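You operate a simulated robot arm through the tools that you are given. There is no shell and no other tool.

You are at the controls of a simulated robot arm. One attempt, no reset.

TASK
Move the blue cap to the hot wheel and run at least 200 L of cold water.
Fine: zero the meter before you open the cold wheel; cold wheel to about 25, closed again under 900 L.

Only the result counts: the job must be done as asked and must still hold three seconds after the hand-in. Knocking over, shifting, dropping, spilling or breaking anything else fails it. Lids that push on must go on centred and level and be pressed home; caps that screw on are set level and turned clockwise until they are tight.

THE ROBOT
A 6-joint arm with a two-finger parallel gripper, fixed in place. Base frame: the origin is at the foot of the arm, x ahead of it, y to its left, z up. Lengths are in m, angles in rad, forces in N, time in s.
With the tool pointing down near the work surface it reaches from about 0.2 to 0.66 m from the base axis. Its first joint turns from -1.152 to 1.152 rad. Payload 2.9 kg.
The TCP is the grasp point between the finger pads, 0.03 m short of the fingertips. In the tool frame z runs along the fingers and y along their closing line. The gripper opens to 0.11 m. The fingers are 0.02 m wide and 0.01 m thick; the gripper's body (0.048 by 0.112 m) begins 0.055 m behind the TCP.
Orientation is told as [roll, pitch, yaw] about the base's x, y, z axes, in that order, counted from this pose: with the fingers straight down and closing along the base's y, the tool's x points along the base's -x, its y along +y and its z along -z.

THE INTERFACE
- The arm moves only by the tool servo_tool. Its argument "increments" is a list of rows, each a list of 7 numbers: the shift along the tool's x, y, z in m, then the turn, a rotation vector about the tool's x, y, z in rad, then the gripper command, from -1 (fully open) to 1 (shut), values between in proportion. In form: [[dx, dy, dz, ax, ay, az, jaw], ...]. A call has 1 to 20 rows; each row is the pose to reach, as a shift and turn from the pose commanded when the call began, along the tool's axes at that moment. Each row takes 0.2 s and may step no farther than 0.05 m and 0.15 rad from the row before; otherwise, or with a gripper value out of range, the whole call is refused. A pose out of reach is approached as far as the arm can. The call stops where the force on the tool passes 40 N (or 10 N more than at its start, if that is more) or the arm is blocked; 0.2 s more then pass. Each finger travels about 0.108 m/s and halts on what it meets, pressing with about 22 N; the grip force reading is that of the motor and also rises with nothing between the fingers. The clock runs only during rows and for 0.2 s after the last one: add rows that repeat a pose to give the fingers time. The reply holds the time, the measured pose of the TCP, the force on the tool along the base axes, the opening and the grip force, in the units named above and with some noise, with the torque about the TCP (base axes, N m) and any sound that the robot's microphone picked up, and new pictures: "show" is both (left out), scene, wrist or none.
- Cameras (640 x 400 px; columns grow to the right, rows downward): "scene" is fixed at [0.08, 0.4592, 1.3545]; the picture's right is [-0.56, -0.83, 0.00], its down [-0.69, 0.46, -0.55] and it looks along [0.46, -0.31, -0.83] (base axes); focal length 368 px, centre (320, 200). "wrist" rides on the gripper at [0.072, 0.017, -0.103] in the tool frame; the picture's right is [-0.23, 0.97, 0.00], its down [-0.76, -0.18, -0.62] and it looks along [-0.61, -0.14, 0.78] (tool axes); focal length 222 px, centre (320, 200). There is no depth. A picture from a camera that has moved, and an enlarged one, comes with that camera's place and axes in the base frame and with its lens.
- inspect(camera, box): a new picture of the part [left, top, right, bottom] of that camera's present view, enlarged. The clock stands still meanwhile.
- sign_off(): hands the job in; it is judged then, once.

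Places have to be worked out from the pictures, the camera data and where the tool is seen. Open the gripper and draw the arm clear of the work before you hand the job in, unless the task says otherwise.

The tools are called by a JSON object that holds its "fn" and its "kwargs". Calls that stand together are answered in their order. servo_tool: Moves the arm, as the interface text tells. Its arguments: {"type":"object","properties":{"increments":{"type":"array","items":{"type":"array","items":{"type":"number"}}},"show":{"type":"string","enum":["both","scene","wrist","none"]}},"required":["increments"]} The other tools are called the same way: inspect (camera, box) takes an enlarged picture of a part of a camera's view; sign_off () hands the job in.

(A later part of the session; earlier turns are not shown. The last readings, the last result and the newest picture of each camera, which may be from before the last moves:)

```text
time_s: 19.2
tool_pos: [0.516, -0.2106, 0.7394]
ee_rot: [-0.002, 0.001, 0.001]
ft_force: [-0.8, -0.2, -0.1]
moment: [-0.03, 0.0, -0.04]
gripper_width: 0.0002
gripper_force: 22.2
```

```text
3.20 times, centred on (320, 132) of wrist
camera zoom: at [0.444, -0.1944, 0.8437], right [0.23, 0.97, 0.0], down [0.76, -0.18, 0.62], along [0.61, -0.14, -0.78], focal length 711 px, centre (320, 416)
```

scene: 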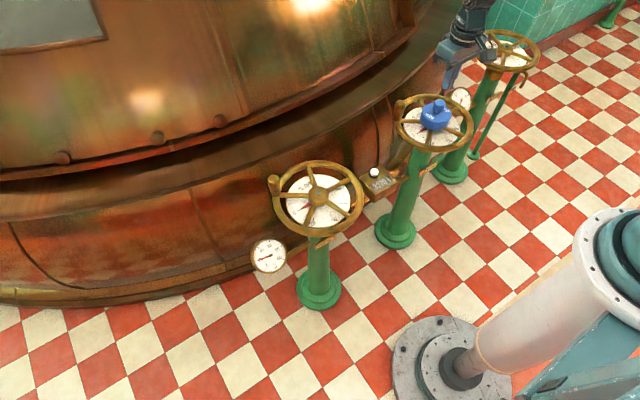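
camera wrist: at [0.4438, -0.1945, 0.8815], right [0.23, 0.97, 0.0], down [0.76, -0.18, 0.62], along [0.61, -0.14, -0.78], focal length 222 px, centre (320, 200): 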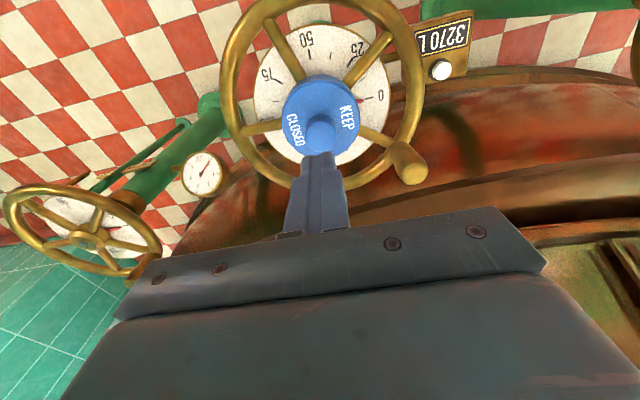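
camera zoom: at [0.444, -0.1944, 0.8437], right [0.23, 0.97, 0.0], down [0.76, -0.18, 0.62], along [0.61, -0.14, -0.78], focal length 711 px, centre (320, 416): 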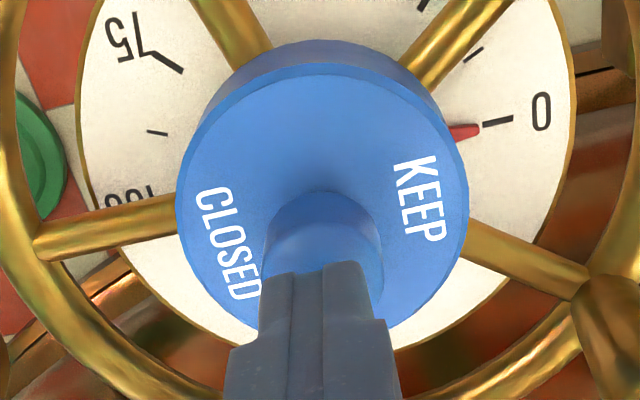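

The fingertips are just above the knob top, so I'll continue in 2 mm steps.

{"fn": "servo_tool", "kwargs": {"increments": [[0, 0, 0.002, 0, 0, 0, 1], [0, 0, 0.004, 0, 0, 0, 1], [0, 0, 0.006, 0, 0, 0, 1], [0, 0, 0.008, 0, 0, 0, 1], [0, 0, 0.009, 0, 0, 0, 1], [0, 0, 0.01, 0, 0, 0, 1]], "show": "none"}}

```text
time_s: 20.6
tool_pos: [0.516, -0.2113, 0.7291]
ee_rot: [-0.001, -0.001, 0.002]
ft_force: [0.8, -0.1, 0.4]
moment: [0.0, -0.01, 0.02]
gripper_width: 0.0
gripper_force: 21.9
```

{"fn": "inspect", "kwargs": {"camera": "scene", "box": [396, 70, 476, 120]}}

{"fn": "inspect", "kwargs": {"camera": "wrist", "box": [220, 70, 420, 195]}}

```text
8.00 times, centred on (436, 95) of scene
camera zoom: at [0.08, 0.4592, 1.3545], right [-0.56, -0.83, 0.0], down [-0.69, 0.46, -0.55], along [0.46, -0.31, -0.83], focal length 2945 px, centre (-608, 1040)
```

zoom: 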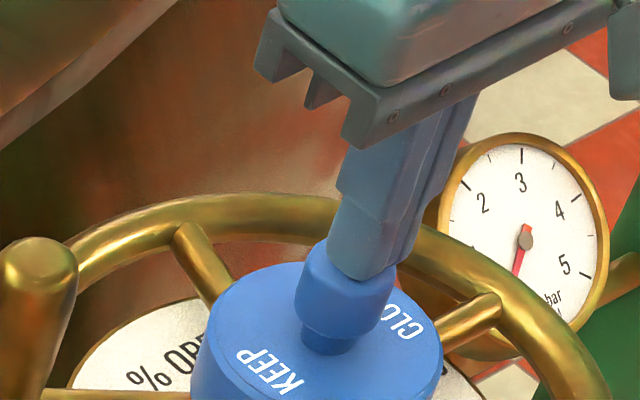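

```text
3.20 times, centred on (320, 132) of wrist
camera zoom: at [0.444, -0.1948, 0.8336], right [0.23, 0.97, 0.0], down [0.76, -0.18, 0.62], along [0.61, -0.14, -0.78], focal length 711 px, centre (320, 416)
```

zoom: 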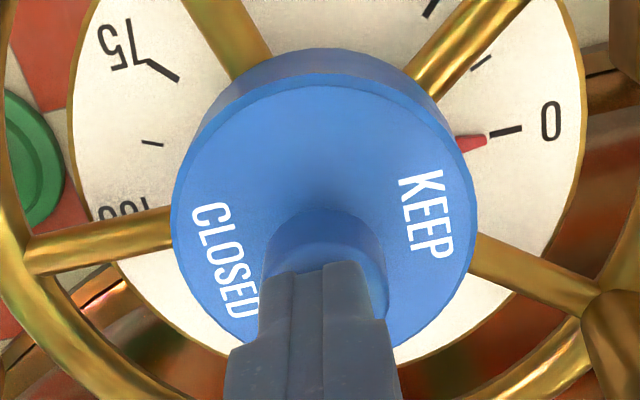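

The fingertips look to be right on the knob now. I'll keep going in 1.5 mm steps until I feel force.

{"fn": "servo_tool", "kwargs": {"increments": [[0, 0, 0.0015, 0, 0, 0, 1], [0, 0, 0.003, 0, 0, 0, 1], [0, 0, 0.0045, 0, 0, 0, 1], [0, 0, 0.006, 0, 0, 0, 1], [0, 0, 0.0075, 0, 0, 0, 1]], "show": "none"}}

{"fn": "inspect", "kwargs": {"camera": "scene", "box": [396, 70, 476, 120]}}

```text
time_s: 21.5
tool_pos: [0.5187, -0.2124, 0.7276]
ee_rot: [-0.002, 0.0, 0.001]
ft_force: [0.6, -0.1, 4.3]
moment: [0.01, 0.04, 0.02]
gripper_width: 0.0
gripper_force: 21.9
stopped in row 4: the force on the tool passed its limit at 43 N (the readings are from after the stop); the commanded pose is now the measured one
```

```text
8.00 times, centred on (436, 95) of scene
camera zoom: at [0.0799, 0.4592, 1.3545], right [-0.56, -0.83, 0.0], down [-0.69, 0.46, -0.55], along [0.46, -0.31, -0.83], focal length 2945 px, centre (-608, 1040)
```

zoom: 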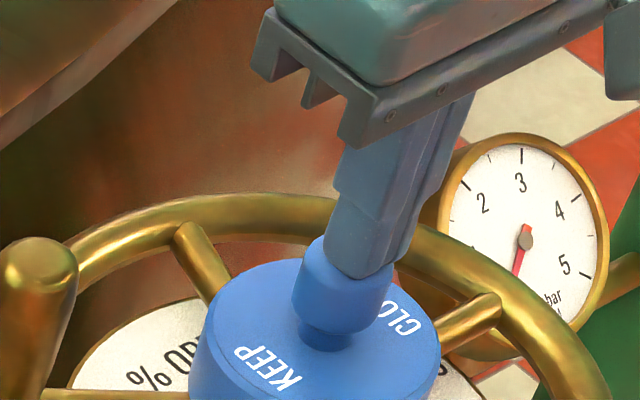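

Pressed home with 43 N and the cap didn't move. The meter button triangulates to about (0.536, -0.036, 0.515), so I'll rise, move above it and look.

{"fn": "servo_tool", "kwargs": {"increments": [[0, 0, -0.03, 0, 0, 0, 1], [0, 0, -0.07, 0, 0, 0, 1], [-0.004, 0.04, -0.07, 0, 0, 0, 1], [-0.008, 0.08, -0.07, 0, 0, 0, 1], [-0.012, 0.12, -0.06, 0, 0, 0, 1], [-0.016, 0.16, -0.04, 0, 0, 0, 1], [-0.0173, 0.1764, -0.0, 0, 0, 0, 1], [-0.0173, 0.1764, 0.03, 0, 0, 0, 1], [-0.0173, 0.1764, 0.03, 0, 0, 0, 1]]}}

{"fn": "inspect", "kwargs": {"camera": "scene", "box": [320, 110, 448, 190]}}

{"fn": "inspect", "kwargs": {"camera": "wrist", "box": [220, 60, 420, 185]}}

{"fn": "inspect", "kwargs": {"camera": "scene", "box": [396, 75, 476, 125]}}

```text
time_s: 23.5
tool_pos: [0.5339, -0.0348, 0.6983]
ee_rot: [-0.002, 0.0, 0.003]
ft_force: [0.0, 0.5, 0.3]
moment: [0.02, -0.02, -0.03]
gripper_width: 0.0
gripper_force: 22.1
camera wrist: at [0.4613, -0.018, 0.8023], right [0.23, 0.97, 0.0], down [0.76, -0.18, 0.62], along [0.61, -0.14, -0.78], focal length 222 px, centre (320, 200)
```

scene: 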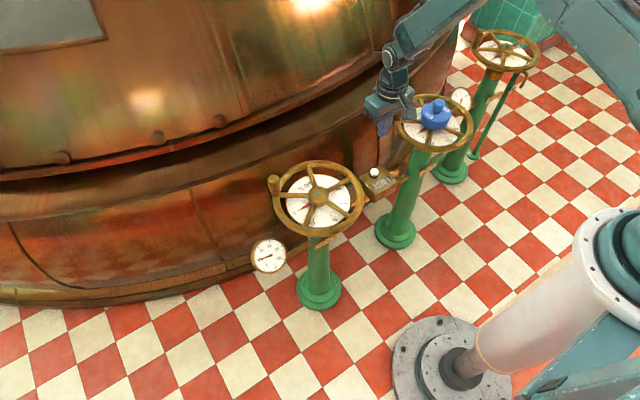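
wrist: 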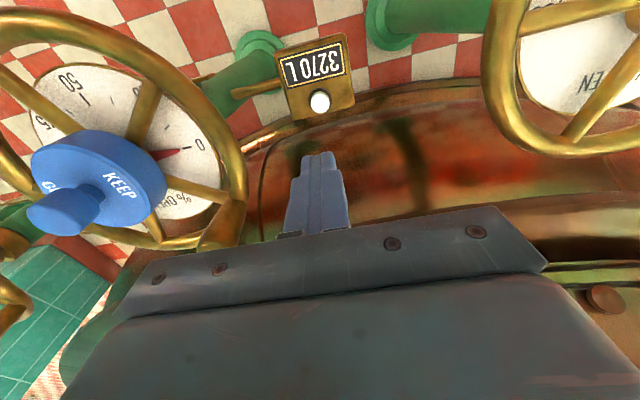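

```text
5.00 times, centred on (384, 150) of scene
camera zoom: at [0.08, 0.4592, 1.3545], right [-0.56, -0.83, 0.0], down [-0.69, 0.46, -0.55], along [0.46, -0.31, -0.83], focal length 1840 px, centre (0, 450)
```

zoom: 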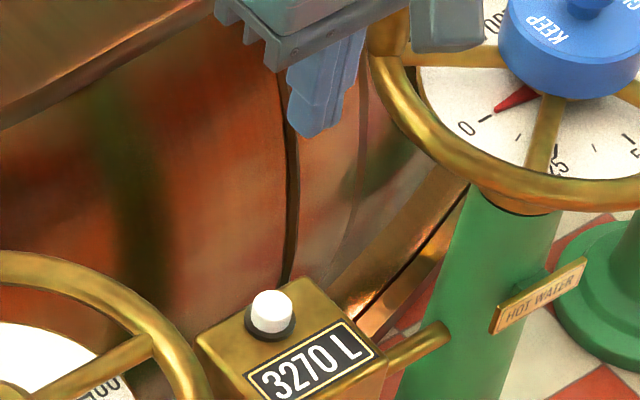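

```text
3.20 times, centred on (320, 122) of wrist
camera zoom: at [0.4613, -0.018, 0.8023], right [0.23, 0.97, 0.0], down [0.76, -0.18, 0.62], along [0.61, -0.14, -0.78], focal length 711 px, centre (320, 448)
```

zoom: 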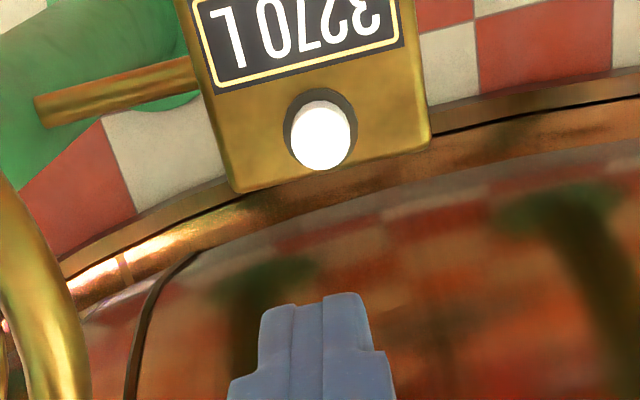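

```text
8.00 times, centred on (436, 100) of scene
camera zoom: at [0.08, 0.4592, 1.3545], right [-0.56, -0.83, 0.0], down [-0.69, 0.46, -0.55], along [0.46, -0.31, -0.83], focal length 2945 px, centre (-608, 1000)
```

zoom: 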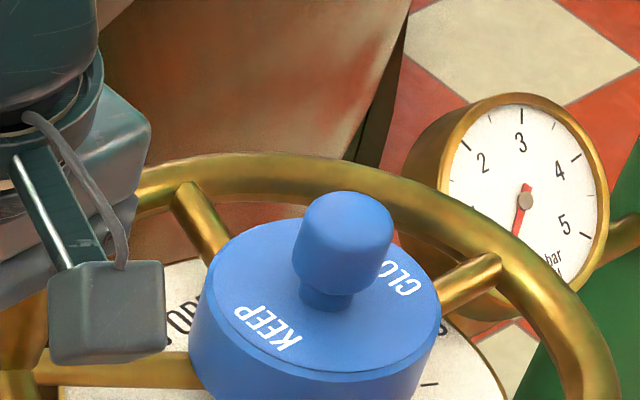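

The button is directly below the fingers at (0.536, -0.034), with its top at z≈0.52, and the gap between the wheels is clear. I'll descend to just above it.

{"fn": "servo_tool", "kwargs": {"increments": [[0, 0, 0.04, 0, 0, 0, 1], [0, 0, 0.08, 0, 0, 0, 1], [-0.001, 0, 0.11, 0, 0, 0, 1], [-0.001, 0, 0.125, 0, 0, 0, 1], [-0.001, 0, 0.13, 0, 0, 0, 1]]}}

{"fn": "inspect", "kwargs": {"camera": "scene", "box": [335, 130, 431, 190]}}

{"fn": "inspect", "kwargs": {"camera": "wrist", "box": [220, 80, 420, 205]}}

```text
time_s: 24.7
tool_pos: [0.5349, -0.0342, 0.5656]
ee_rot: [-0.002, 0.0, 0.002]
ft_force: [0.2, 1.0, -0.3]
moment: [-0.03, 0.02, 0.0]
gripper_width: 0.0
gripper_force: 21.8
camera wrist: at [0.4631, -0.0183, 0.6714], right [0.23, 0.97, 0.0], down [0.76, -0.18, 0.62], along [0.61, -0.14, -0.78], focal length 222 px, centre (320, 200)
```

scene: 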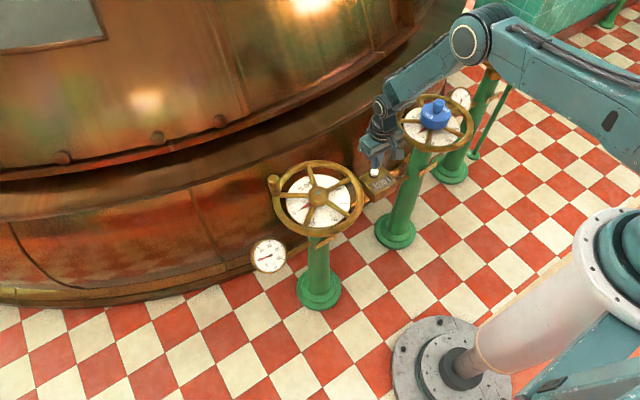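
wrist: 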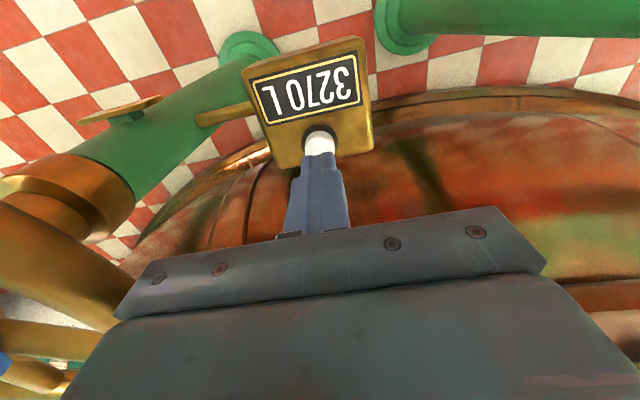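

```text
6.67 times, centred on (383, 160) of scene
camera zoom: at [0.08, 0.4592, 1.3545], right [-0.56, -0.83, 0.0], down [-0.69, 0.46, -0.55], along [0.46, -0.31, -0.83], focal length 2454 px, centre (-100, 467)
```

zoom: 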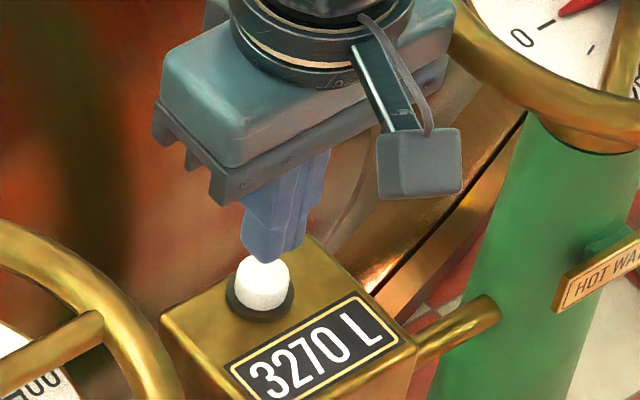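

```text
3.20 times, centred on (320, 142) of wrist
camera zoom: at [0.4631, -0.0183, 0.6714], right [0.23, 0.97, 0.0], down [0.76, -0.18, 0.62], along [0.61, -0.14, -0.78], focal length 711 px, centre (320, 384)
```

zoom: 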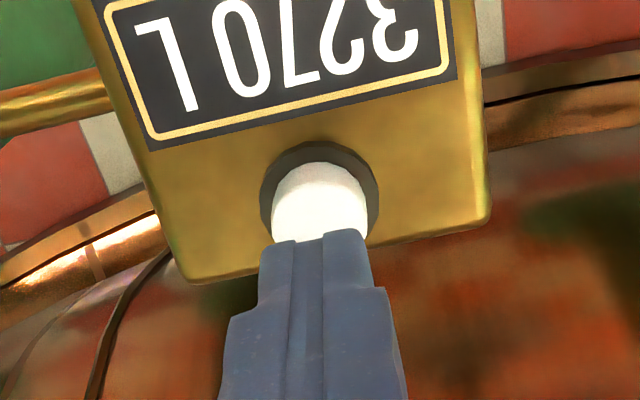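

The fingers are centred over the button, roughly 10–15 mm above it. I'll press in small steps.

{"fn": "servo_tool", "kwargs": {"increments": [[0, 0, 0.005, 0, 0, 0, 1], [0, 0, 0.01, 0, 0, 0, 1], [0, 0, 0.013, 0, 0, 0, 1], [0, 0, 0.016, 0, 0, 0, 1], [0, 0, 0.018, 0, 0, 0, 1]], "show": "none"}}

{"fn": "inspect", "kwargs": {"camera": "scene", "box": [335, 130, 431, 190]}}

```text
time_s: 25.9
tool_pos: [0.5362, -0.0353, 0.5491]
ee_rot: [-0.003, -0.004, 0.001]
ft_force: [0.1, 0.7, -1.0]
moment: [-0.02, 0.03, 0.02]
gripper_width: 0.0
gripper_force: 21.8
```

```text
6.67 times, centred on (383, 160) of scene
camera zoom: at [0.08, 0.4592, 1.3545], right [-0.56, -0.83, 0.0], down [-0.69, 0.46, -0.55], along [0.46, -0.31, -0.83], focal length 2454 px, centre (-100, 467)
```

zoom: 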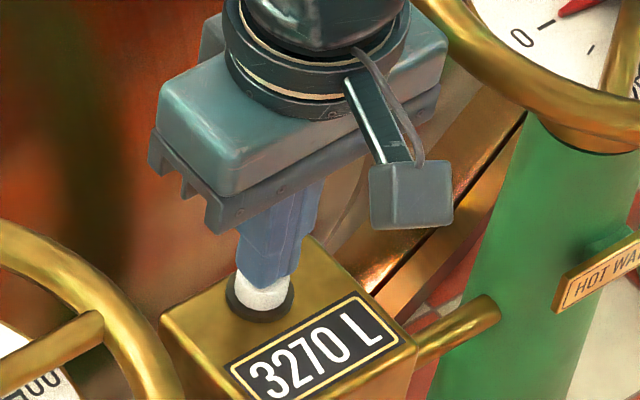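

Nearly touching now. I'll continue down in 1.5 mm steps.

{"fn": "servo_tool", "kwargs": {"increments": [[0, 0, 0.0015, 0, 0, 0, 1], [0, 0, 0.003, 0, 0, 0, 1], [0, 0, 0.0045, 0, 0, 0, 1], [0, 0, 0.006, 0, 0, 0, 1], [0, 0, 0.0075, 0, 0, 0, 1], [0, 0, 0.009, 0, 0, 0, 1]], "show": "none"}}

{"fn": "inspect", "kwargs": {"camera": "scene", "box": [335, 130, 431, 190]}}

```text
time_s: 27.3
tool_pos: [0.5366, -0.0347, 0.5418]
ee_rot: [-0.002, -0.001, 0.0]
ft_force: [-6.7, 1.6, 14.3]
moment: [0.0, 0.2, 0.0]
gripper_width: 0.0
gripper_force: 22.0
heard: click
```

```text
6.67 times, centred on (383, 160) of scene
camera zoom: at [0.0797, 0.4592, 1.3545], right [-0.56, -0.83, 0.0], down [-0.69, 0.46, -0.55], along [0.46, -0.31, -0.83], focal length 2454 px, centre (-100, 467)
```

zoom: 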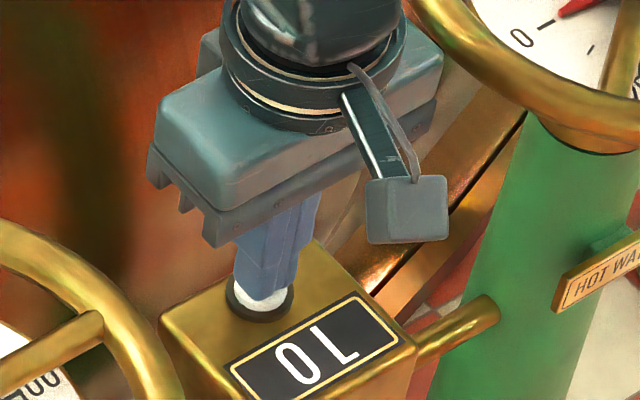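

A click was heard and the meter reads 0 L. I'll retract straight up, then go towards the cold wheel with the gripper opening, to locate its handle.

{"fn": "servo_tool", "kwargs": {"increments": [[0, 0, -0.04, 0, 0, 0, 1], [0, 0, -0.09, 0, 0, 0, 1], [0, 0, -0.14, 0, 0, 0, 1], [0, 0, -0.19, 0, 0, 0, 1], [0, 0, -0.24, 0, 0, 0, 1], [0.01, 0.035, -0.26, 0, 0, 0, 0.5], [0.02, 0.07, -0.26, 0, 0, 0, 0], [0.03, 0.11, -0.26, 0, 0, 0, 0], [0.04, 0.15, -0.26, 0, 0, 0, 0], [0.05, 0.19, -0.26, 0, 0, 0, 0], [0.05, 0.225, -0.26, 0, 0, 0, 0], [0.05, 0.225, -0.26, 0, 0, 0, 0]]}}

{"fn": "inspect", "kwargs": {"camera": "wrist", "box": [300, 60, 500, 185]}}

{"fn": "inspect", "kwargs": {"camera": "scene", "box": [256, 140, 384, 220]}}

```text
time_s: 29.9
tool_pos: [0.4844, 0.1901, 0.7997]
ee_rot: [-0.002, 0.0, 0.001]
ft_force: [-0.6, 0.6, -0.7]
moment: [-0.02, 0.02, -0.01]
gripper_width: 0.0551
gripper_force: 0.0
camera wrist: at [0.413, 0.2066, 0.9037], right [0.23, 0.97, 0.0], down [0.76, -0.18, 0.62], along [0.61, -0.14, -0.78], focal length 222 px, centre (320, 200)
```

scene: 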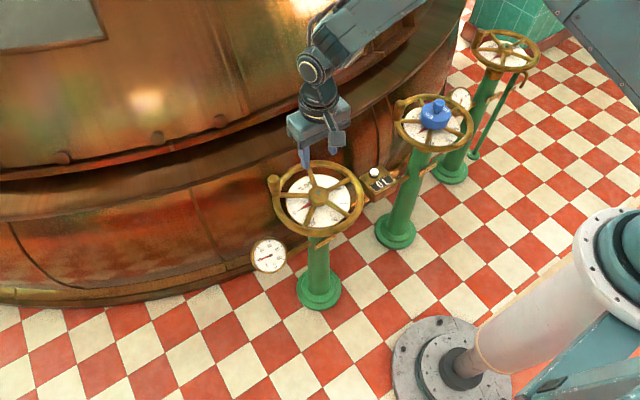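
wrist: 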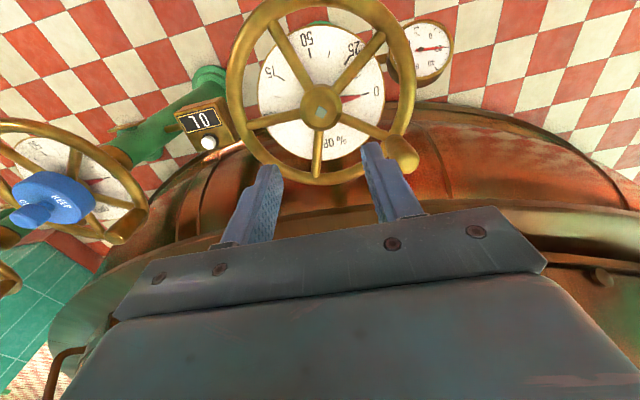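

```text
3.20 times, centred on (400, 122) of wrist
camera zoom: at [0.413, 0.2066, 0.9037], right [0.23, 0.97, 0.0], down [0.76, -0.18, 0.62], along [0.61, -0.14, -0.78], focal length 711 px, centre (64, 448)
```

zoom: 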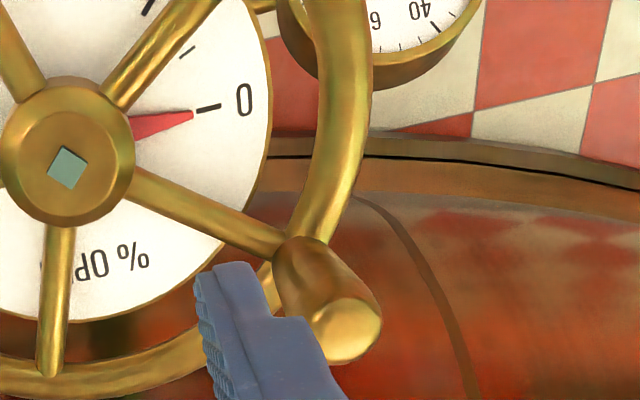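

```text
5.00 times, centred on (320, 180) of scene
camera zoom: at [0.0799, 0.4592, 1.3545], right [-0.56, -0.83, 0.0], down [-0.69, 0.46, -0.55], along [0.46, -0.31, -0.83], focal length 1840 px, centre (320, 300)
```

zoom: 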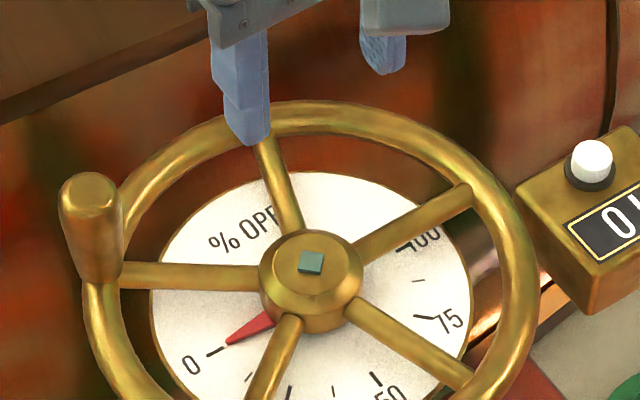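

The handle top is at about (0.546, 0.269, 0.70), roughly 53° round the cold hub centre (0.4855, 0.191). I'll turn the tool so the fingers close along the tangent, and move above the handle to check.

{"fn": "servo_tool", "kwargs": {"increments": [[-0.008, 0.01, 0, 0, 0, -0.13, -0.3], [-0.016, 0.022, 0, 0, 0, -0.26, -0.3], [-0.024, 0.033, 0, 0, 0, -0.39, -0.3], [-0.032, 0.044, 0, 0, 0, -0.52, -0.3], [-0.04, 0.055, 0, 0, 0, -0.65, -0.3], [-0.048, 0.066, 0, 0, 0, -0.78, -0.3], [-0.06, 0.079, 0, 0, 0, -0.91, -0.3], [-0.06, 0.079, 0, 0, 0, -0.925, -0.3], [-0.06, 0.079, 0, 0, 0, -0.925, -0.3]]}}

{"fn": "inspect", "kwargs": {"camera": "wrist", "box": [220, 80, 420, 205]}}

{"fn": "inspect", "kwargs": {"camera": "scene", "box": [224, 130, 352, 210]}}

```text
time_s: 31.9
tool_pos: [0.5439, 0.2687, 0.7997]
ee_rot: [0.001, -0.002, 0.928]
ft_force: [0.5, -0.8, 0.7]
moment: [-0.03, 0.0, 0.0]
gripper_width: 0.0715
gripper_force: 0.0
camera wrist: at [0.4884, 0.221, 0.9042], right [-0.64, 0.77, 0.0], down [0.6, 0.5, 0.62], along [0.48, 0.4, -0.78], focal length 222 px, centre (320, 200)
```

scene: 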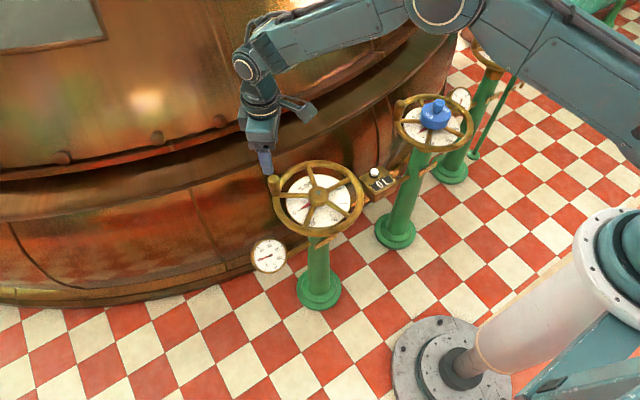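
wrist: 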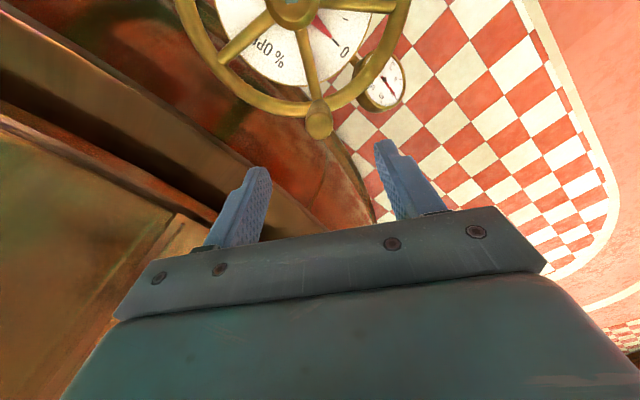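

```text
3.20 times, centred on (320, 142) of wrist
camera zoom: at [0.4884, 0.221, 0.9042], right [-0.64, 0.77, 0.0], down [0.6, 0.5, 0.62], along [0.48, 0.4, -0.78], focal length 711 px, centre (320, 384)
```

zoom: 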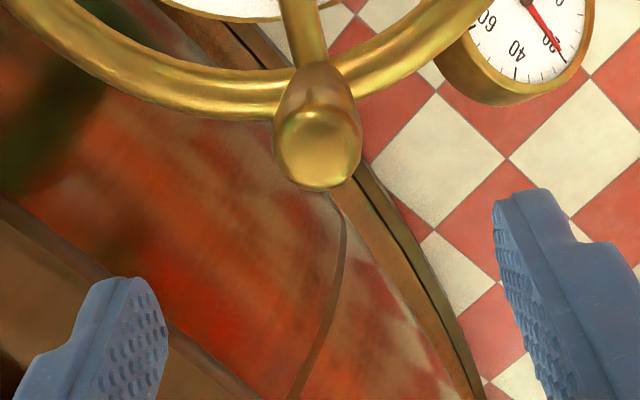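

```text
5.00 times, centred on (288, 170) of scene
camera zoom: at [0.08, 0.4592, 1.3545], right [-0.56, -0.83, 0.0], down [-0.69, 0.46, -0.55], along [0.46, -0.31, -0.83], focal length 1840 px, centre (480, 350)
```

zoom: 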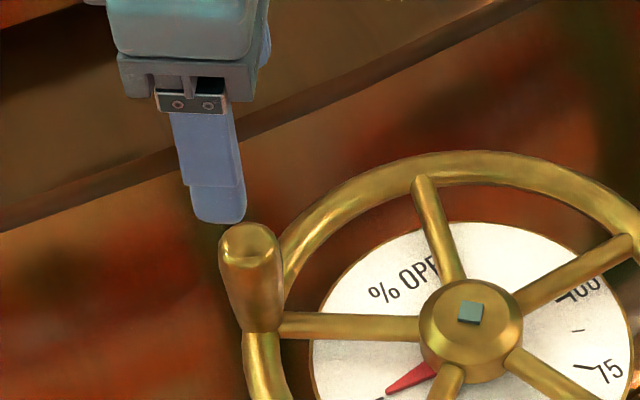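

The handle is centred under the open fingers to within about 3 mm. I'll make a small correction and descend to straddle it, keeping the fingertips above the rim.

{"fn": "servo_tool", "kwargs": {"increments": [[-0.0019, -0.001, 0.03, 0, 0, 0, -0.3], [-0.0019, -0.001, 0.06, 0, 0, 0, -0.3], [-0.0019, -0.001, 0.085, 0, 0, 0, -0.3], [-0.0019, -0.001, 0.1, 0, 0, 0, -0.3], [-0.0019, -0.001, 0.107, 0, 0, 0, -0.3], [-0.0019, -0.001, 0.107, 0, 0, 0, -0.3]]}}

{"fn": "inspect", "kwargs": {"camera": "wrist", "box": [220, 80, 420, 205]}}

{"fn": "inspect", "kwargs": {"camera": "scene", "box": [224, 130, 352, 210]}}

```text
time_s: 33.3
tool_pos: [0.5467, 0.269, 0.6938]
ee_rot: [-0.001, 0.0, 0.926]
ft_force: [-1.0, -0.1, 0.1]
moment: [0.0, -0.05, 0.0]
gripper_width: 0.0713
gripper_force: 0.0
camera wrist: at [0.4899, 0.2211, 0.7977], right [-0.64, 0.77, 0.0], down [0.6, 0.5, 0.62], along [0.48, 0.4, -0.78], focal length 222 px, centre (320, 200)
```

scene: 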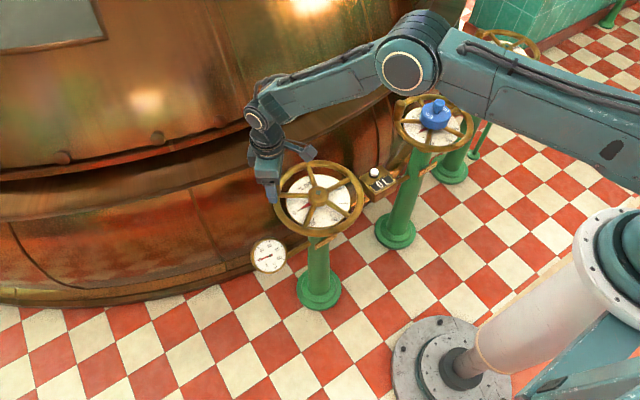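
wrist: 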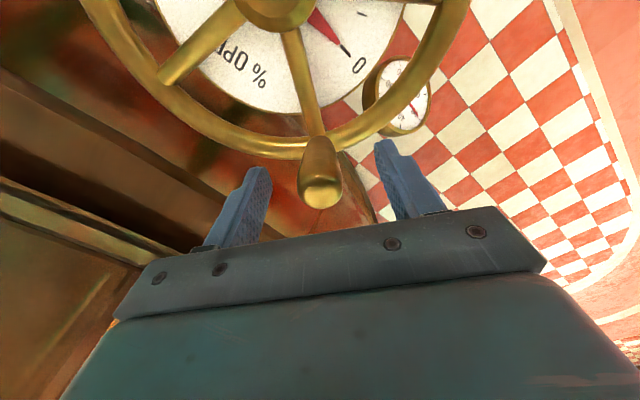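

```text
3.20 times, centred on (320, 142) of wrist
camera zoom: at [0.4899, 0.2211, 0.7977], right [-0.64, 0.77, 0.0], down [0.6, 0.5, 0.62], along [0.48, 0.4, -0.78], focal length 711 px, centre (320, 384)
```

zoom: 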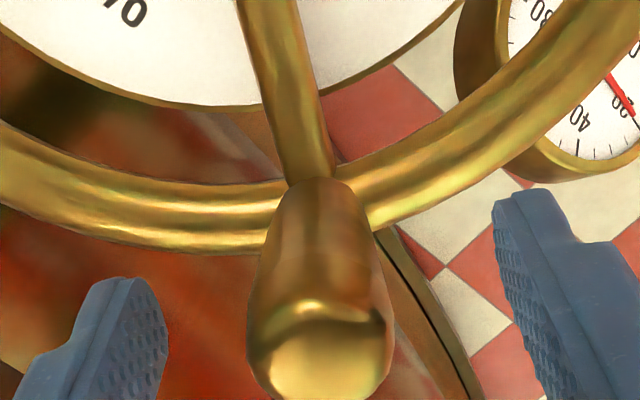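

```text
5.00 times, centred on (288, 170) of scene
camera zoom: at [0.08, 0.4592, 1.3545], right [-0.56, -0.83, 0.0], down [-0.69, 0.46, -0.55], along [0.46, -0.31, -0.83], focal length 1840 px, centre (480, 350)
```

zoom: 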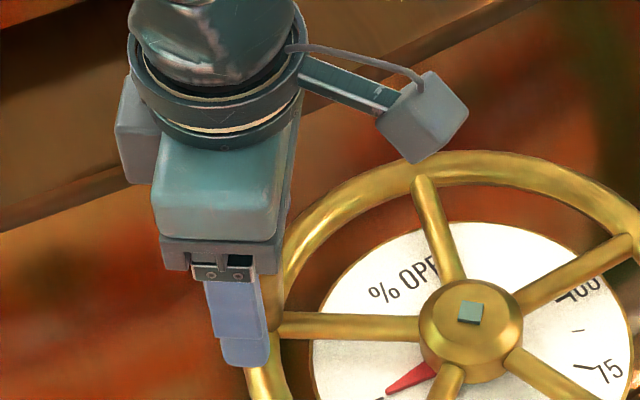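

The handle stands between the finger pads. I'll close on it.

{"fn": "servo_tool", "kwargs": {"increments": [[0, 0, 0, 0, 0, 0, 0.3], [0, 0, 0, 0, 0, 0, 0.7], [0, 0, 0, 0, 0, 0, 1], [0, 0, 0, 0, 0, 0, 1]], "show": "none"}}

{"fn": "inspect", "kwargs": {"camera": "wrist", "box": [220, 0, 420, 205]}}

{"fn": "inspect", "kwargs": {"camera": "scene", "box": [256, 140, 416, 240]}}

```text
time_s: 34.3
tool_pos: [0.5456, 0.2684, 0.6936]
ee_rot: [-0.001, -0.001, 0.927]
ft_force: [1.7, 0.1, -2.4]
moment: [0.28, -0.17, 0.14]
gripper_width: 0.0267
gripper_force: 45.1
```

```text
1.95 times, centred on (320, 102) of wrist
camera zoom: at [0.4899, 0.221, 0.7977], right [-0.64, 0.77, 0.0], down [0.6, 0.5, 0.62], along [0.48, 0.4, -0.78], focal length 433 px, centre (320, 390)
```

zoom: 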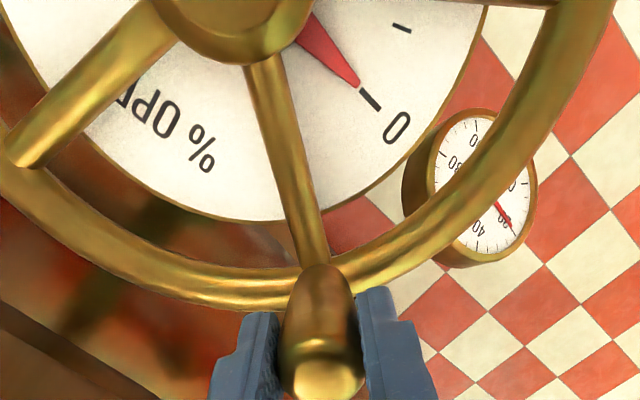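

```text
4.00 times, centred on (336, 190) of scene
camera zoom: at [0.0801, 0.4592, 1.3545], right [-0.56, -0.83, 0.0], down [-0.69, 0.46, -0.55], along [0.46, -0.31, -0.83], focal length 1472 px, centre (256, 240)
```

zoom: 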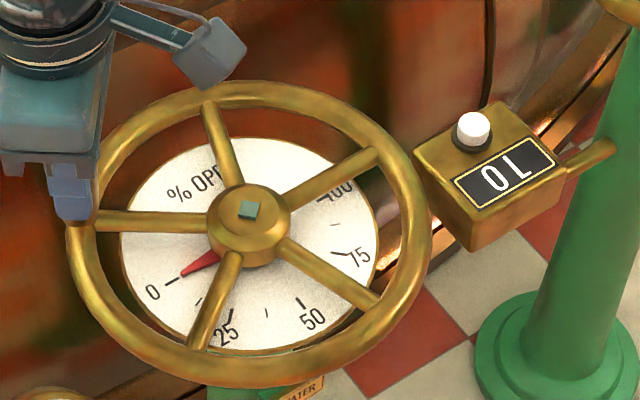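

Gripped firmly, and the scene view still shows the pointer, dial and meter. I'll turn the wheel counter-clockwise (the opening direction) by about 0.2 rad and watch the pointer.

{"fn": "servo_tool", "kwargs": {"increments": [[0.0001, 0.0049, 0, 0, 0, -0.05, 1], [0.0005, 0.0098, 0, 0, 0, -0.1, 1], [0.0011, 0.0146, 0, 0, 0, -0.15, 1], [0.002, 0.0195, 0, 0, 0, -0.2, 1]], "show": "none"}}

{"fn": "inspect", "kwargs": {"camera": "scene", "box": [256, 140, 416, 240]}}

```text
time_s: 35.3
tool_pos: [0.5314, 0.2781, 0.6941]
ee_rot: [-0.001, 0.0, 1.126]
ft_force: [-0.4, -9.7, 3.3]
moment: [0.66, -0.34, 0.05]
gripper_width: 0.0266
gripper_force: 44.9
```

```text
4.00 times, centred on (336, 190) of scene
camera zoom: at [0.0799, 0.4589, 1.3546], right [-0.56, -0.83, 0.0], down [-0.69, 0.46, -0.55], along [0.46, -0.31, -0.83], focal length 1472 px, centre (256, 240)
```

zoom: 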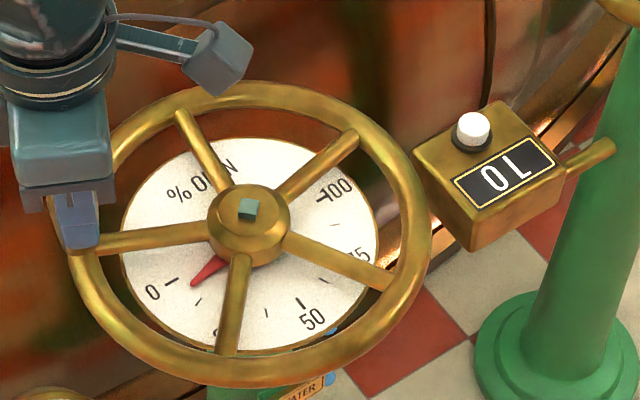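

The pointer turns one-to-one with the wheel and now reads about 6. I'll continue another 0.3 rad and check the meter.

{"fn": "servo_tool", "kwargs": {"increments": [[0.0004, 0.0049, 0, 0, 0, -0.05, 1], [0.0011, 0.0099, 0, 0, 0, -0.1, 1], [0.0021, 0.0148, 0, 0, 0, -0.15, 1], [0.0032, 0.0197, 0, 0, 0, -0.2, 1], [0.0045, 0.0245, 0, 0, 0, -0.25, 1], [0.0059, 0.0293, 0, 0, 0, -0.3, 1]], "show": "none"}}

{"fn": "inspect", "kwargs": {"camera": "scene", "box": [256, 140, 416, 240]}}

```text
time_s: 36.7
tool_pos: [0.5015, 0.2874, 0.6941]
ee_rot: [-0.001, 0.002, 1.426]
ft_force: [3.1, -12.1, 12.2]
moment: [-0.39, 0.14, 0.09]
gripper_width: 0.0266
gripper_force: 45.3
```

```text
4.00 times, centred on (336, 190) of scene
camera zoom: at [0.0799, 0.4588, 1.3546], right [-0.56, -0.83, 0.0], down [-0.69, 0.46, -0.55], along [0.46, -0.31, -0.83], focal length 1472 px, centre (256, 240)
```

zoom: 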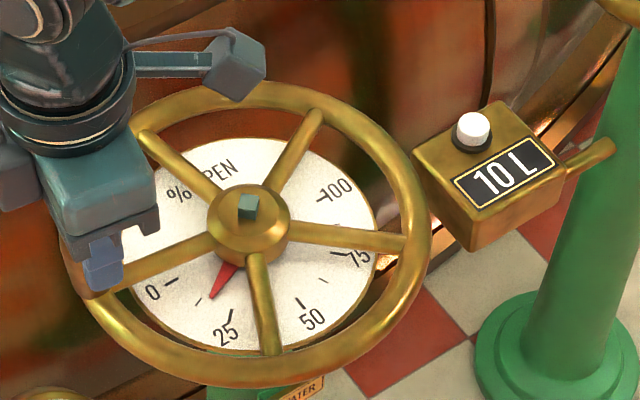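

The pointer is around 16 and the meter reads 10 L. I'll continue about 0.285 rad to reach 25, easing slightly inward to relieve the radial load.

{"fn": "servo_tool", "kwargs": {"increments": [[0.0007, 0.005, 0, 0, 0, -0.05, 1], [0.0015, 0.01, 0, 0, 0, -0.1, 1], [0.0025, 0.0149, 0, 0, 0, -0.15, 1], [0.0037, 0.0198, 0, 0, 0, -0.2, 1], [0.0049, 0.0247, 0, 0, 0, -0.25, 1], [0.006, 0.0281, 0, 0, 0, -0.285, 1]], "show": "none"}}

{"fn": "inspect", "kwargs": {"camera": "scene", "box": [256, 140, 416, 240]}}

{"fn": "inspect", "kwargs": {"camera": "wrist", "box": [140, 0, 460, 200]}}

```text
time_s: 38.1
tool_pos: [0.4722, 0.2868, 0.6932]
ee_rot: [0.0, 0.0, 1.714]
ft_force: [6.8, -2.8, 4.9]
moment: [0.77, -0.01, 0.31]
gripper_width: 0.0267
gripper_force: 44.9
```

```text
4.00 times, centred on (336, 190) of scene
camera zoom: at [0.08, 0.459, 1.3545], right [-0.56, -0.83, 0.0], down [-0.69, 0.46, -0.55], along [0.46, -0.31, -0.83], focal length 1472 px, centre (256, 240)
```

zoom: 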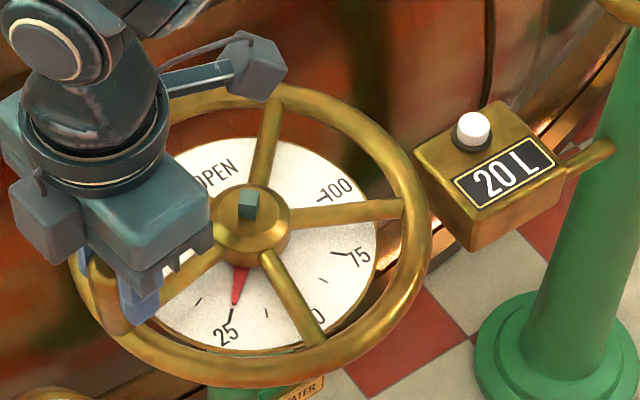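

```text
2.00 times, centred on (300, 100) of wrist
camera zoom: at [0.4666, 0.2114, 0.7976], right [-1.0, 0.09, 0.0], down [0.07, 0.78, 0.62], along [0.06, 0.62, -0.78], focal length 444 px, centre (360, 400)
```

zoom: 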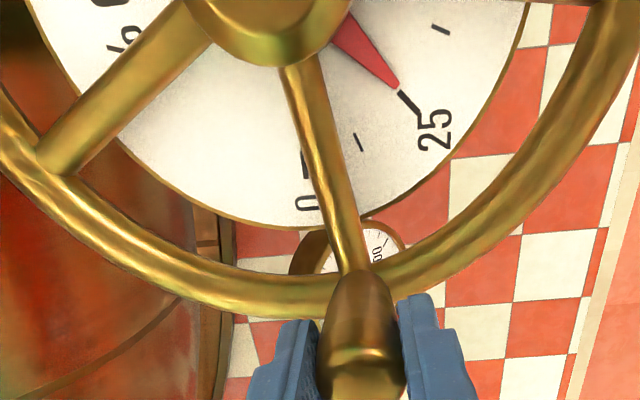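

The pointer is on 25 and the meter reads 20 L. I'll hold here for 2 seconds to gauge the flow rate.

{"fn": "servo_tool", "kwargs": {"increments": [[0, 0, 0, 0, 0, 0, 1], [0, 0, 0, 0, 0, 0, 1], [0, 0, 0, 0, 0, 0, 1], [0, 0, 0, 0, 0, 0, 1], [0, 0, 0, 0, 0, 0, 1], [0, 0, 0, 0, 0, 0, 1], [0, 0, 0, 0, 0, 0, 1], [0, 0, 0, 0, 0, 0, 1], [0, 0, 0, 0, 0, 0, 1]], "show": "none"}}

{"fn": "inspect", "kwargs": {"camera": "scene", "box": [256, 140, 416, 240]}}

```text
time_s: 40.1
tool_pos: [0.4728, 0.2859, 0.6936]
ee_rot: [0.0, 0.0, 1.712]
ft_force: [1.0, 6.6, 8.9]
moment: [0.14, 0.0, 0.1]
gripper_width: 0.0267
gripper_force: 44.9
```

```text
4.00 times, centred on (336, 190) of scene
camera zoom: at [0.0799, 0.4592, 1.3545], right [-0.56, -0.83, 0.0], down [-0.69, 0.46, -0.55], along [0.46, -0.31, -0.83], focal length 1472 px, centre (256, 240)
```

zoom: 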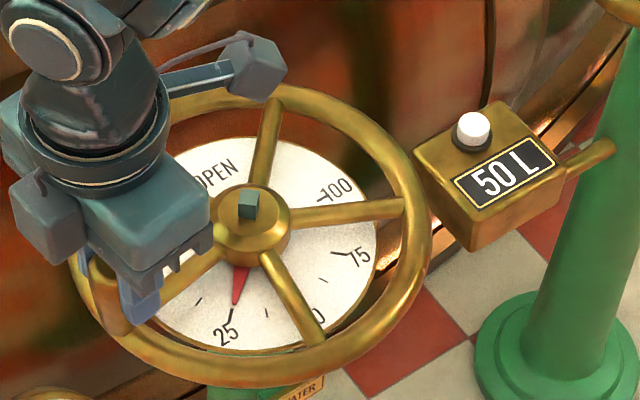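

The flow is about 15 L/s. I'll hold at 25 for roughly 12 more seconds.

{"fn": "servo_tool", "kwargs": {"increments": [[0, 0, 0, 0, 0, 0, 1], [0, 0, 0, 0, 0, 0, 1], [0, 0, 0, 0, 0, 0, 1], [0, 0, 0, 0, 0, 0, 1], [0, 0, 0, 0, 0, 0, 1], [0, 0, 0, 0, 0, 0, 1], [0, 0, 0, 0, 0, 0, 1], [0, 0, 0, 0, 0, 0, 1], [0, 0, 0, 0, 0, 0, 1], [0, 0, 0, 0, 0, 0, 1], [0, 0, 0, 0, 0, 0, 1], [0, 0, 0, 0, 0, 0, 1], [0, 0, 0, 0, 0, 0, 1], [0, 0, 0, 0, 0, 0, 1], [0, 0, 0, 0, 0, 0, 1], [0, 0, 0, 0, 0, 0, 1], [0, 0, 0, 0, 0, 0, 1], [0, 0, 0, 0, 0, 0, 1], [0, 0, 0, 0, 0, 0, 1], [0, 0, 0, 0, 0, 0, 1]], "show": "none"}}

{"fn": "servo_tool", "kwargs": {"increments": [[0, 0, 0, 0, 0, 0, 1], [0, 0, 0, 0, 0, 0, 1], [0, 0, 0, 0, 0, 0, 1], [0, 0, 0, 0, 0, 0, 1], [0, 0, 0, 0, 0, 0, 1], [0, 0, 0, 0, 0, 0, 1], [0, 0, 0, 0, 0, 0, 1], [0, 0, 0, 0, 0, 0, 1], [0, 0, 0, 0, 0, 0, 1], [0, 0, 0, 0, 0, 0, 1], [0, 0, 0, 0, 0, 0, 1], [0, 0, 0, 0, 0, 0, 1], [0, 0, 0, 0, 0, 0, 1], [0, 0, 0, 0, 0, 0, 1], [0, 0, 0, 0, 0, 0, 1], [0, 0, 0, 0, 0, 0, 1], [0, 0, 0, 0, 0, 0, 1], [0, 0, 0, 0, 0, 0, 1], [0, 0, 0, 0, 0, 0, 1], [0, 0, 0, 0, 0, 0, 1]], "show": "none"}}

{"fn": "servo_tool", "kwargs": {"increments": [[0, 0, 0, 0, 0, 0, 1], [0, 0, 0, 0, 0, 0, 1], [0, 0, 0, 0, 0, 0, 1], [0, 0, 0, 0, 0, 0, 1], [0, 0, 0, 0, 0, 0, 1], [0, 0, 0, 0, 0, 0, 1], [0, 0, 0, 0, 0, 0, 1], [0, 0, 0, 0, 0, 0, 1], [0, 0, 0, 0, 0, 0, 1], [0, 0, 0, 0, 0, 0, 1], [0, 0, 0, 0, 0, 0, 1], [0, 0, 0, 0, 0, 0, 1], [0, 0, 0, 0, 0, 0, 1], [0, 0, 0, 0, 0, 0, 1], [0, 0, 0, 0, 0, 0, 1], [0, 0, 0, 0, 0, 0, 1], [0, 0, 0, 0, 0, 0, 1], [0, 0, 0, 0, 0, 0, 1], [0, 0, 0, 0, 0, 0, 1], [0, 0, 0, 0, 0, 0, 1]], "show": "none"}}

{"fn": "inspect", "kwargs": {"camera": "scene", "box": [256, 140, 416, 240]}}

```text
time_s: 44.3
tool_pos: [0.4729, 0.2863, 0.6944]
ee_rot: [-0.001, 0.0, 1.713]
ft_force: [-3.3, 12.8, 9.8]
moment: [0.16, 0.09, 0.01]
gripper_width: 0.0268
gripper_force: 44.8
```

```text
time_s: 48.5
tool_pos: [0.4723, 0.2868, 0.6931]
ee_rot: [-0.001, -0.002, 1.711]
ft_force: [-1.6, 12.3, 7.7]
moment: [0.29, 0.09, 0.03]
gripper_width: 0.0265
gripper_force: 44.9
```

```text
time_s: 52.7
tool_pos: [0.4727, 0.286, 0.6926]
ee_rot: [0.001, 0.002, 1.713]
ft_force: [-2.7, 12.1, 5.9]
moment: [0.28, 0.08, 0.0]
gripper_width: 0.0264
gripper_force: 44.8
```

```text
4.00 times, centred on (336, 190) of scene
camera zoom: at [0.0799, 0.4593, 1.3545], right [-0.56, -0.83, 0.0], down [-0.69, 0.46, -0.55], along [0.46, -0.31, -0.83], focal length 1472 px, centre (256, 240)
```

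zoom: 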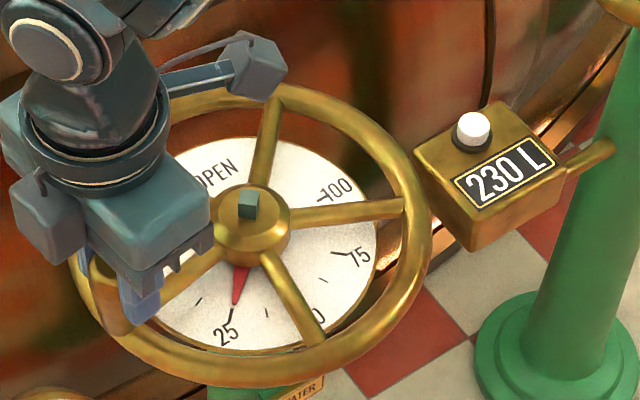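

The meter is at 230 L. I'll close now by turning clockwise back along the arc, with a check before the last few degrees.

{"fn": "servo_tool", "kwargs": {"increments": [[-0.0002, -0.007, 0, 0, 0, 0.07, 1], [0.0001, -0.0139, 0, 0, 0, 0.14, 1], [0.0012, -0.0207, 0, 0, 0, 0.21, 1], [0.0029, -0.0274, 0, 0, 0, 0.28, 1], [0.005, -0.034, 0, 0, 0, 0.35, 1], [0.0076, -0.0404, 0, 0, 0, 0.42, 1], [0.0107, -0.0466, 0, 0, 0, 0.49, 1], [0.0142, -0.0526, 0, 0, 0, 0.56, 1], [0.0181, -0.0584, 0, 0, 0, 0.63, 1], [0.0224, -0.0638, 0, 0, 0, 0.7, 1]], "show": "none"}}

{"fn": "inspect", "kwargs": {"camera": "scene", "box": [256, 140, 416, 240]}}

```text
time_s: 54.9
tool_pos: [0.5408, 0.2731, 0.6926]
ee_rot: [-0.002, -0.002, 1.014]
ft_force: [8.3, 23.3, -9.3]
moment: [0.09, 0.06, -0.11]
gripper_width: 0.0267
gripper_force: 44.8
```

```text
4.00 times, centred on (336, 190) of scene
camera zoom: at [0.0803, 0.4597, 1.3543], right [-0.56, -0.83, 0.0], down [-0.69, 0.46, -0.55], along [0.46, -0.31, -0.83], focal length 1472 px, centre (256, 240)
```

zoom: 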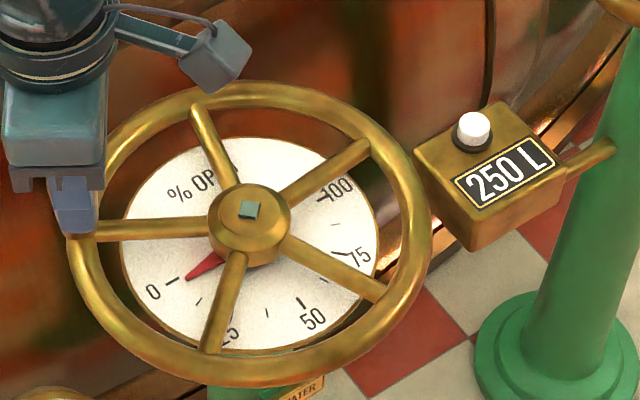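

The pointer is near 2–3 and the meter shows 250 L. There's some outward strain on the tool, so I'll relax it by about 2.5 mm while turning the last few degrees to the stop.

{"fn": "servo_tool", "kwargs": {"increments": [[-0.0015, -0.001, 0, 0, 0, 0.01, 1], [-0.0025, -0.003, 0, 0, 0, 0.03, 1], [-0.0025, -0.0055, 0, 0, 0, 0.055, 1], [-0.0022, -0.0085, 0, 0, 0, 0.085, 1], [-0.0022, -0.0105, 0, 0, 0, 0.095, 1]], "show": "none"}}

{"fn": "inspect", "kwargs": {"camera": "scene", "box": [272, 165, 352, 215]}}

{"fn": "inspect", "kwargs": {"camera": "wrist", "box": [220, 0, 420, 125]}}

```text
time_s: 56.1
tool_pos: [0.5477, 0.2691, 0.6938]
ee_rot: [0.0, 0.006, 0.92]
ft_force: [-13.5, 6.3, 10.2]
moment: [0.12, 0.08, 0.38]
gripper_width: 0.0267
gripper_force: 44.7
```

```text
8.00 times, centred on (312, 190) of scene
camera zoom: at [0.0795, 0.4592, 1.3545], right [-0.56, -0.83, 0.0], down [-0.69, 0.46, -0.55], along [0.46, -0.31, -0.83], focal length 2945 px, centre (384, 280)
```

zoom: 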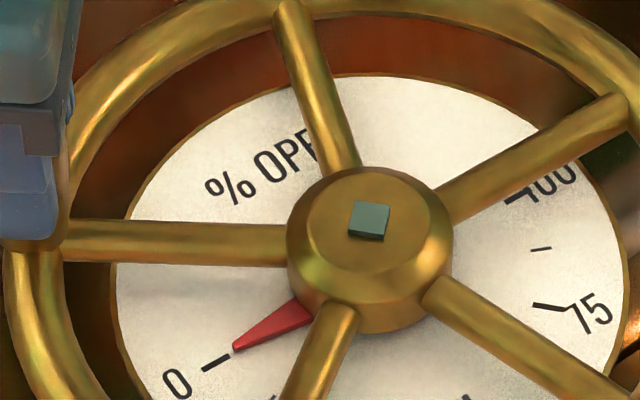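

```text
3.20 times, centred on (320, 62) of wrist
camera zoom: at [0.4904, 0.2211, 0.7978], right [-0.64, 0.77, 0.0], down [0.61, 0.5, 0.62], along [0.48, 0.39, -0.79], focal length 711 px, centre (320, 640)
```

zoom: 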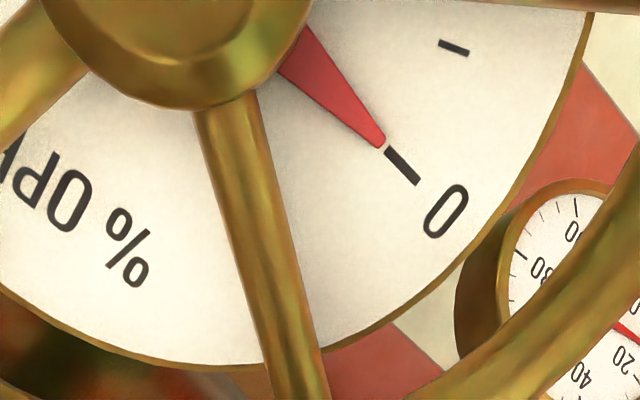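

The pointer is at 0 and there is firm resistance from the stop. I'll press the wheel slightly further closed to be sure and check the meter.

{"fn": "servo_tool", "kwargs": {"increments": [[0, -0.001, 0, 0, 0, 0.01, 1], [0, -0.002, 0, 0, 0, 0.015, 1], [0, -0.002, 0, 0, 0, 0.015, 1], [0, -0.002, 0, 0, 0, 0.015, 1]], "show": "none"}}

{"fn": "inspect", "kwargs": {"camera": "scene", "box": [256, 140, 416, 240]}}

```text
time_s: 57.2
tool_pos: [0.5474, 0.2695, 0.6939]
ee_rot: [0.004, 0.007, 0.908]
ft_force: [-5.4, -1.0, 6.6]
moment: [-0.05, -0.12, 0.11]
gripper_width: 0.0265
gripper_force: 44.6
stopped in row 4: the force on the tool passed its limit at 40 N (the readings are from after the stop); the commanded pose is now the measured one
```

```text
4.00 times, centred on (336, 190) of scene
camera zoom: at [0.0798, 0.459, 1.3545], right [-0.56, -0.83, 0.0], down [-0.69, 0.46, -0.55], along [0.46, -0.31, -0.83], focal length 1472 px, centre (256, 240)
```

zoom: 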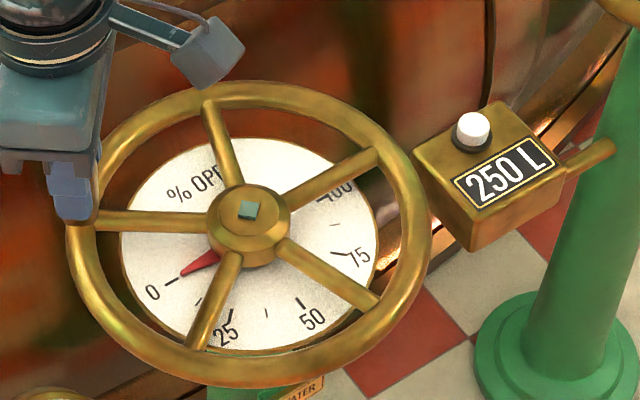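

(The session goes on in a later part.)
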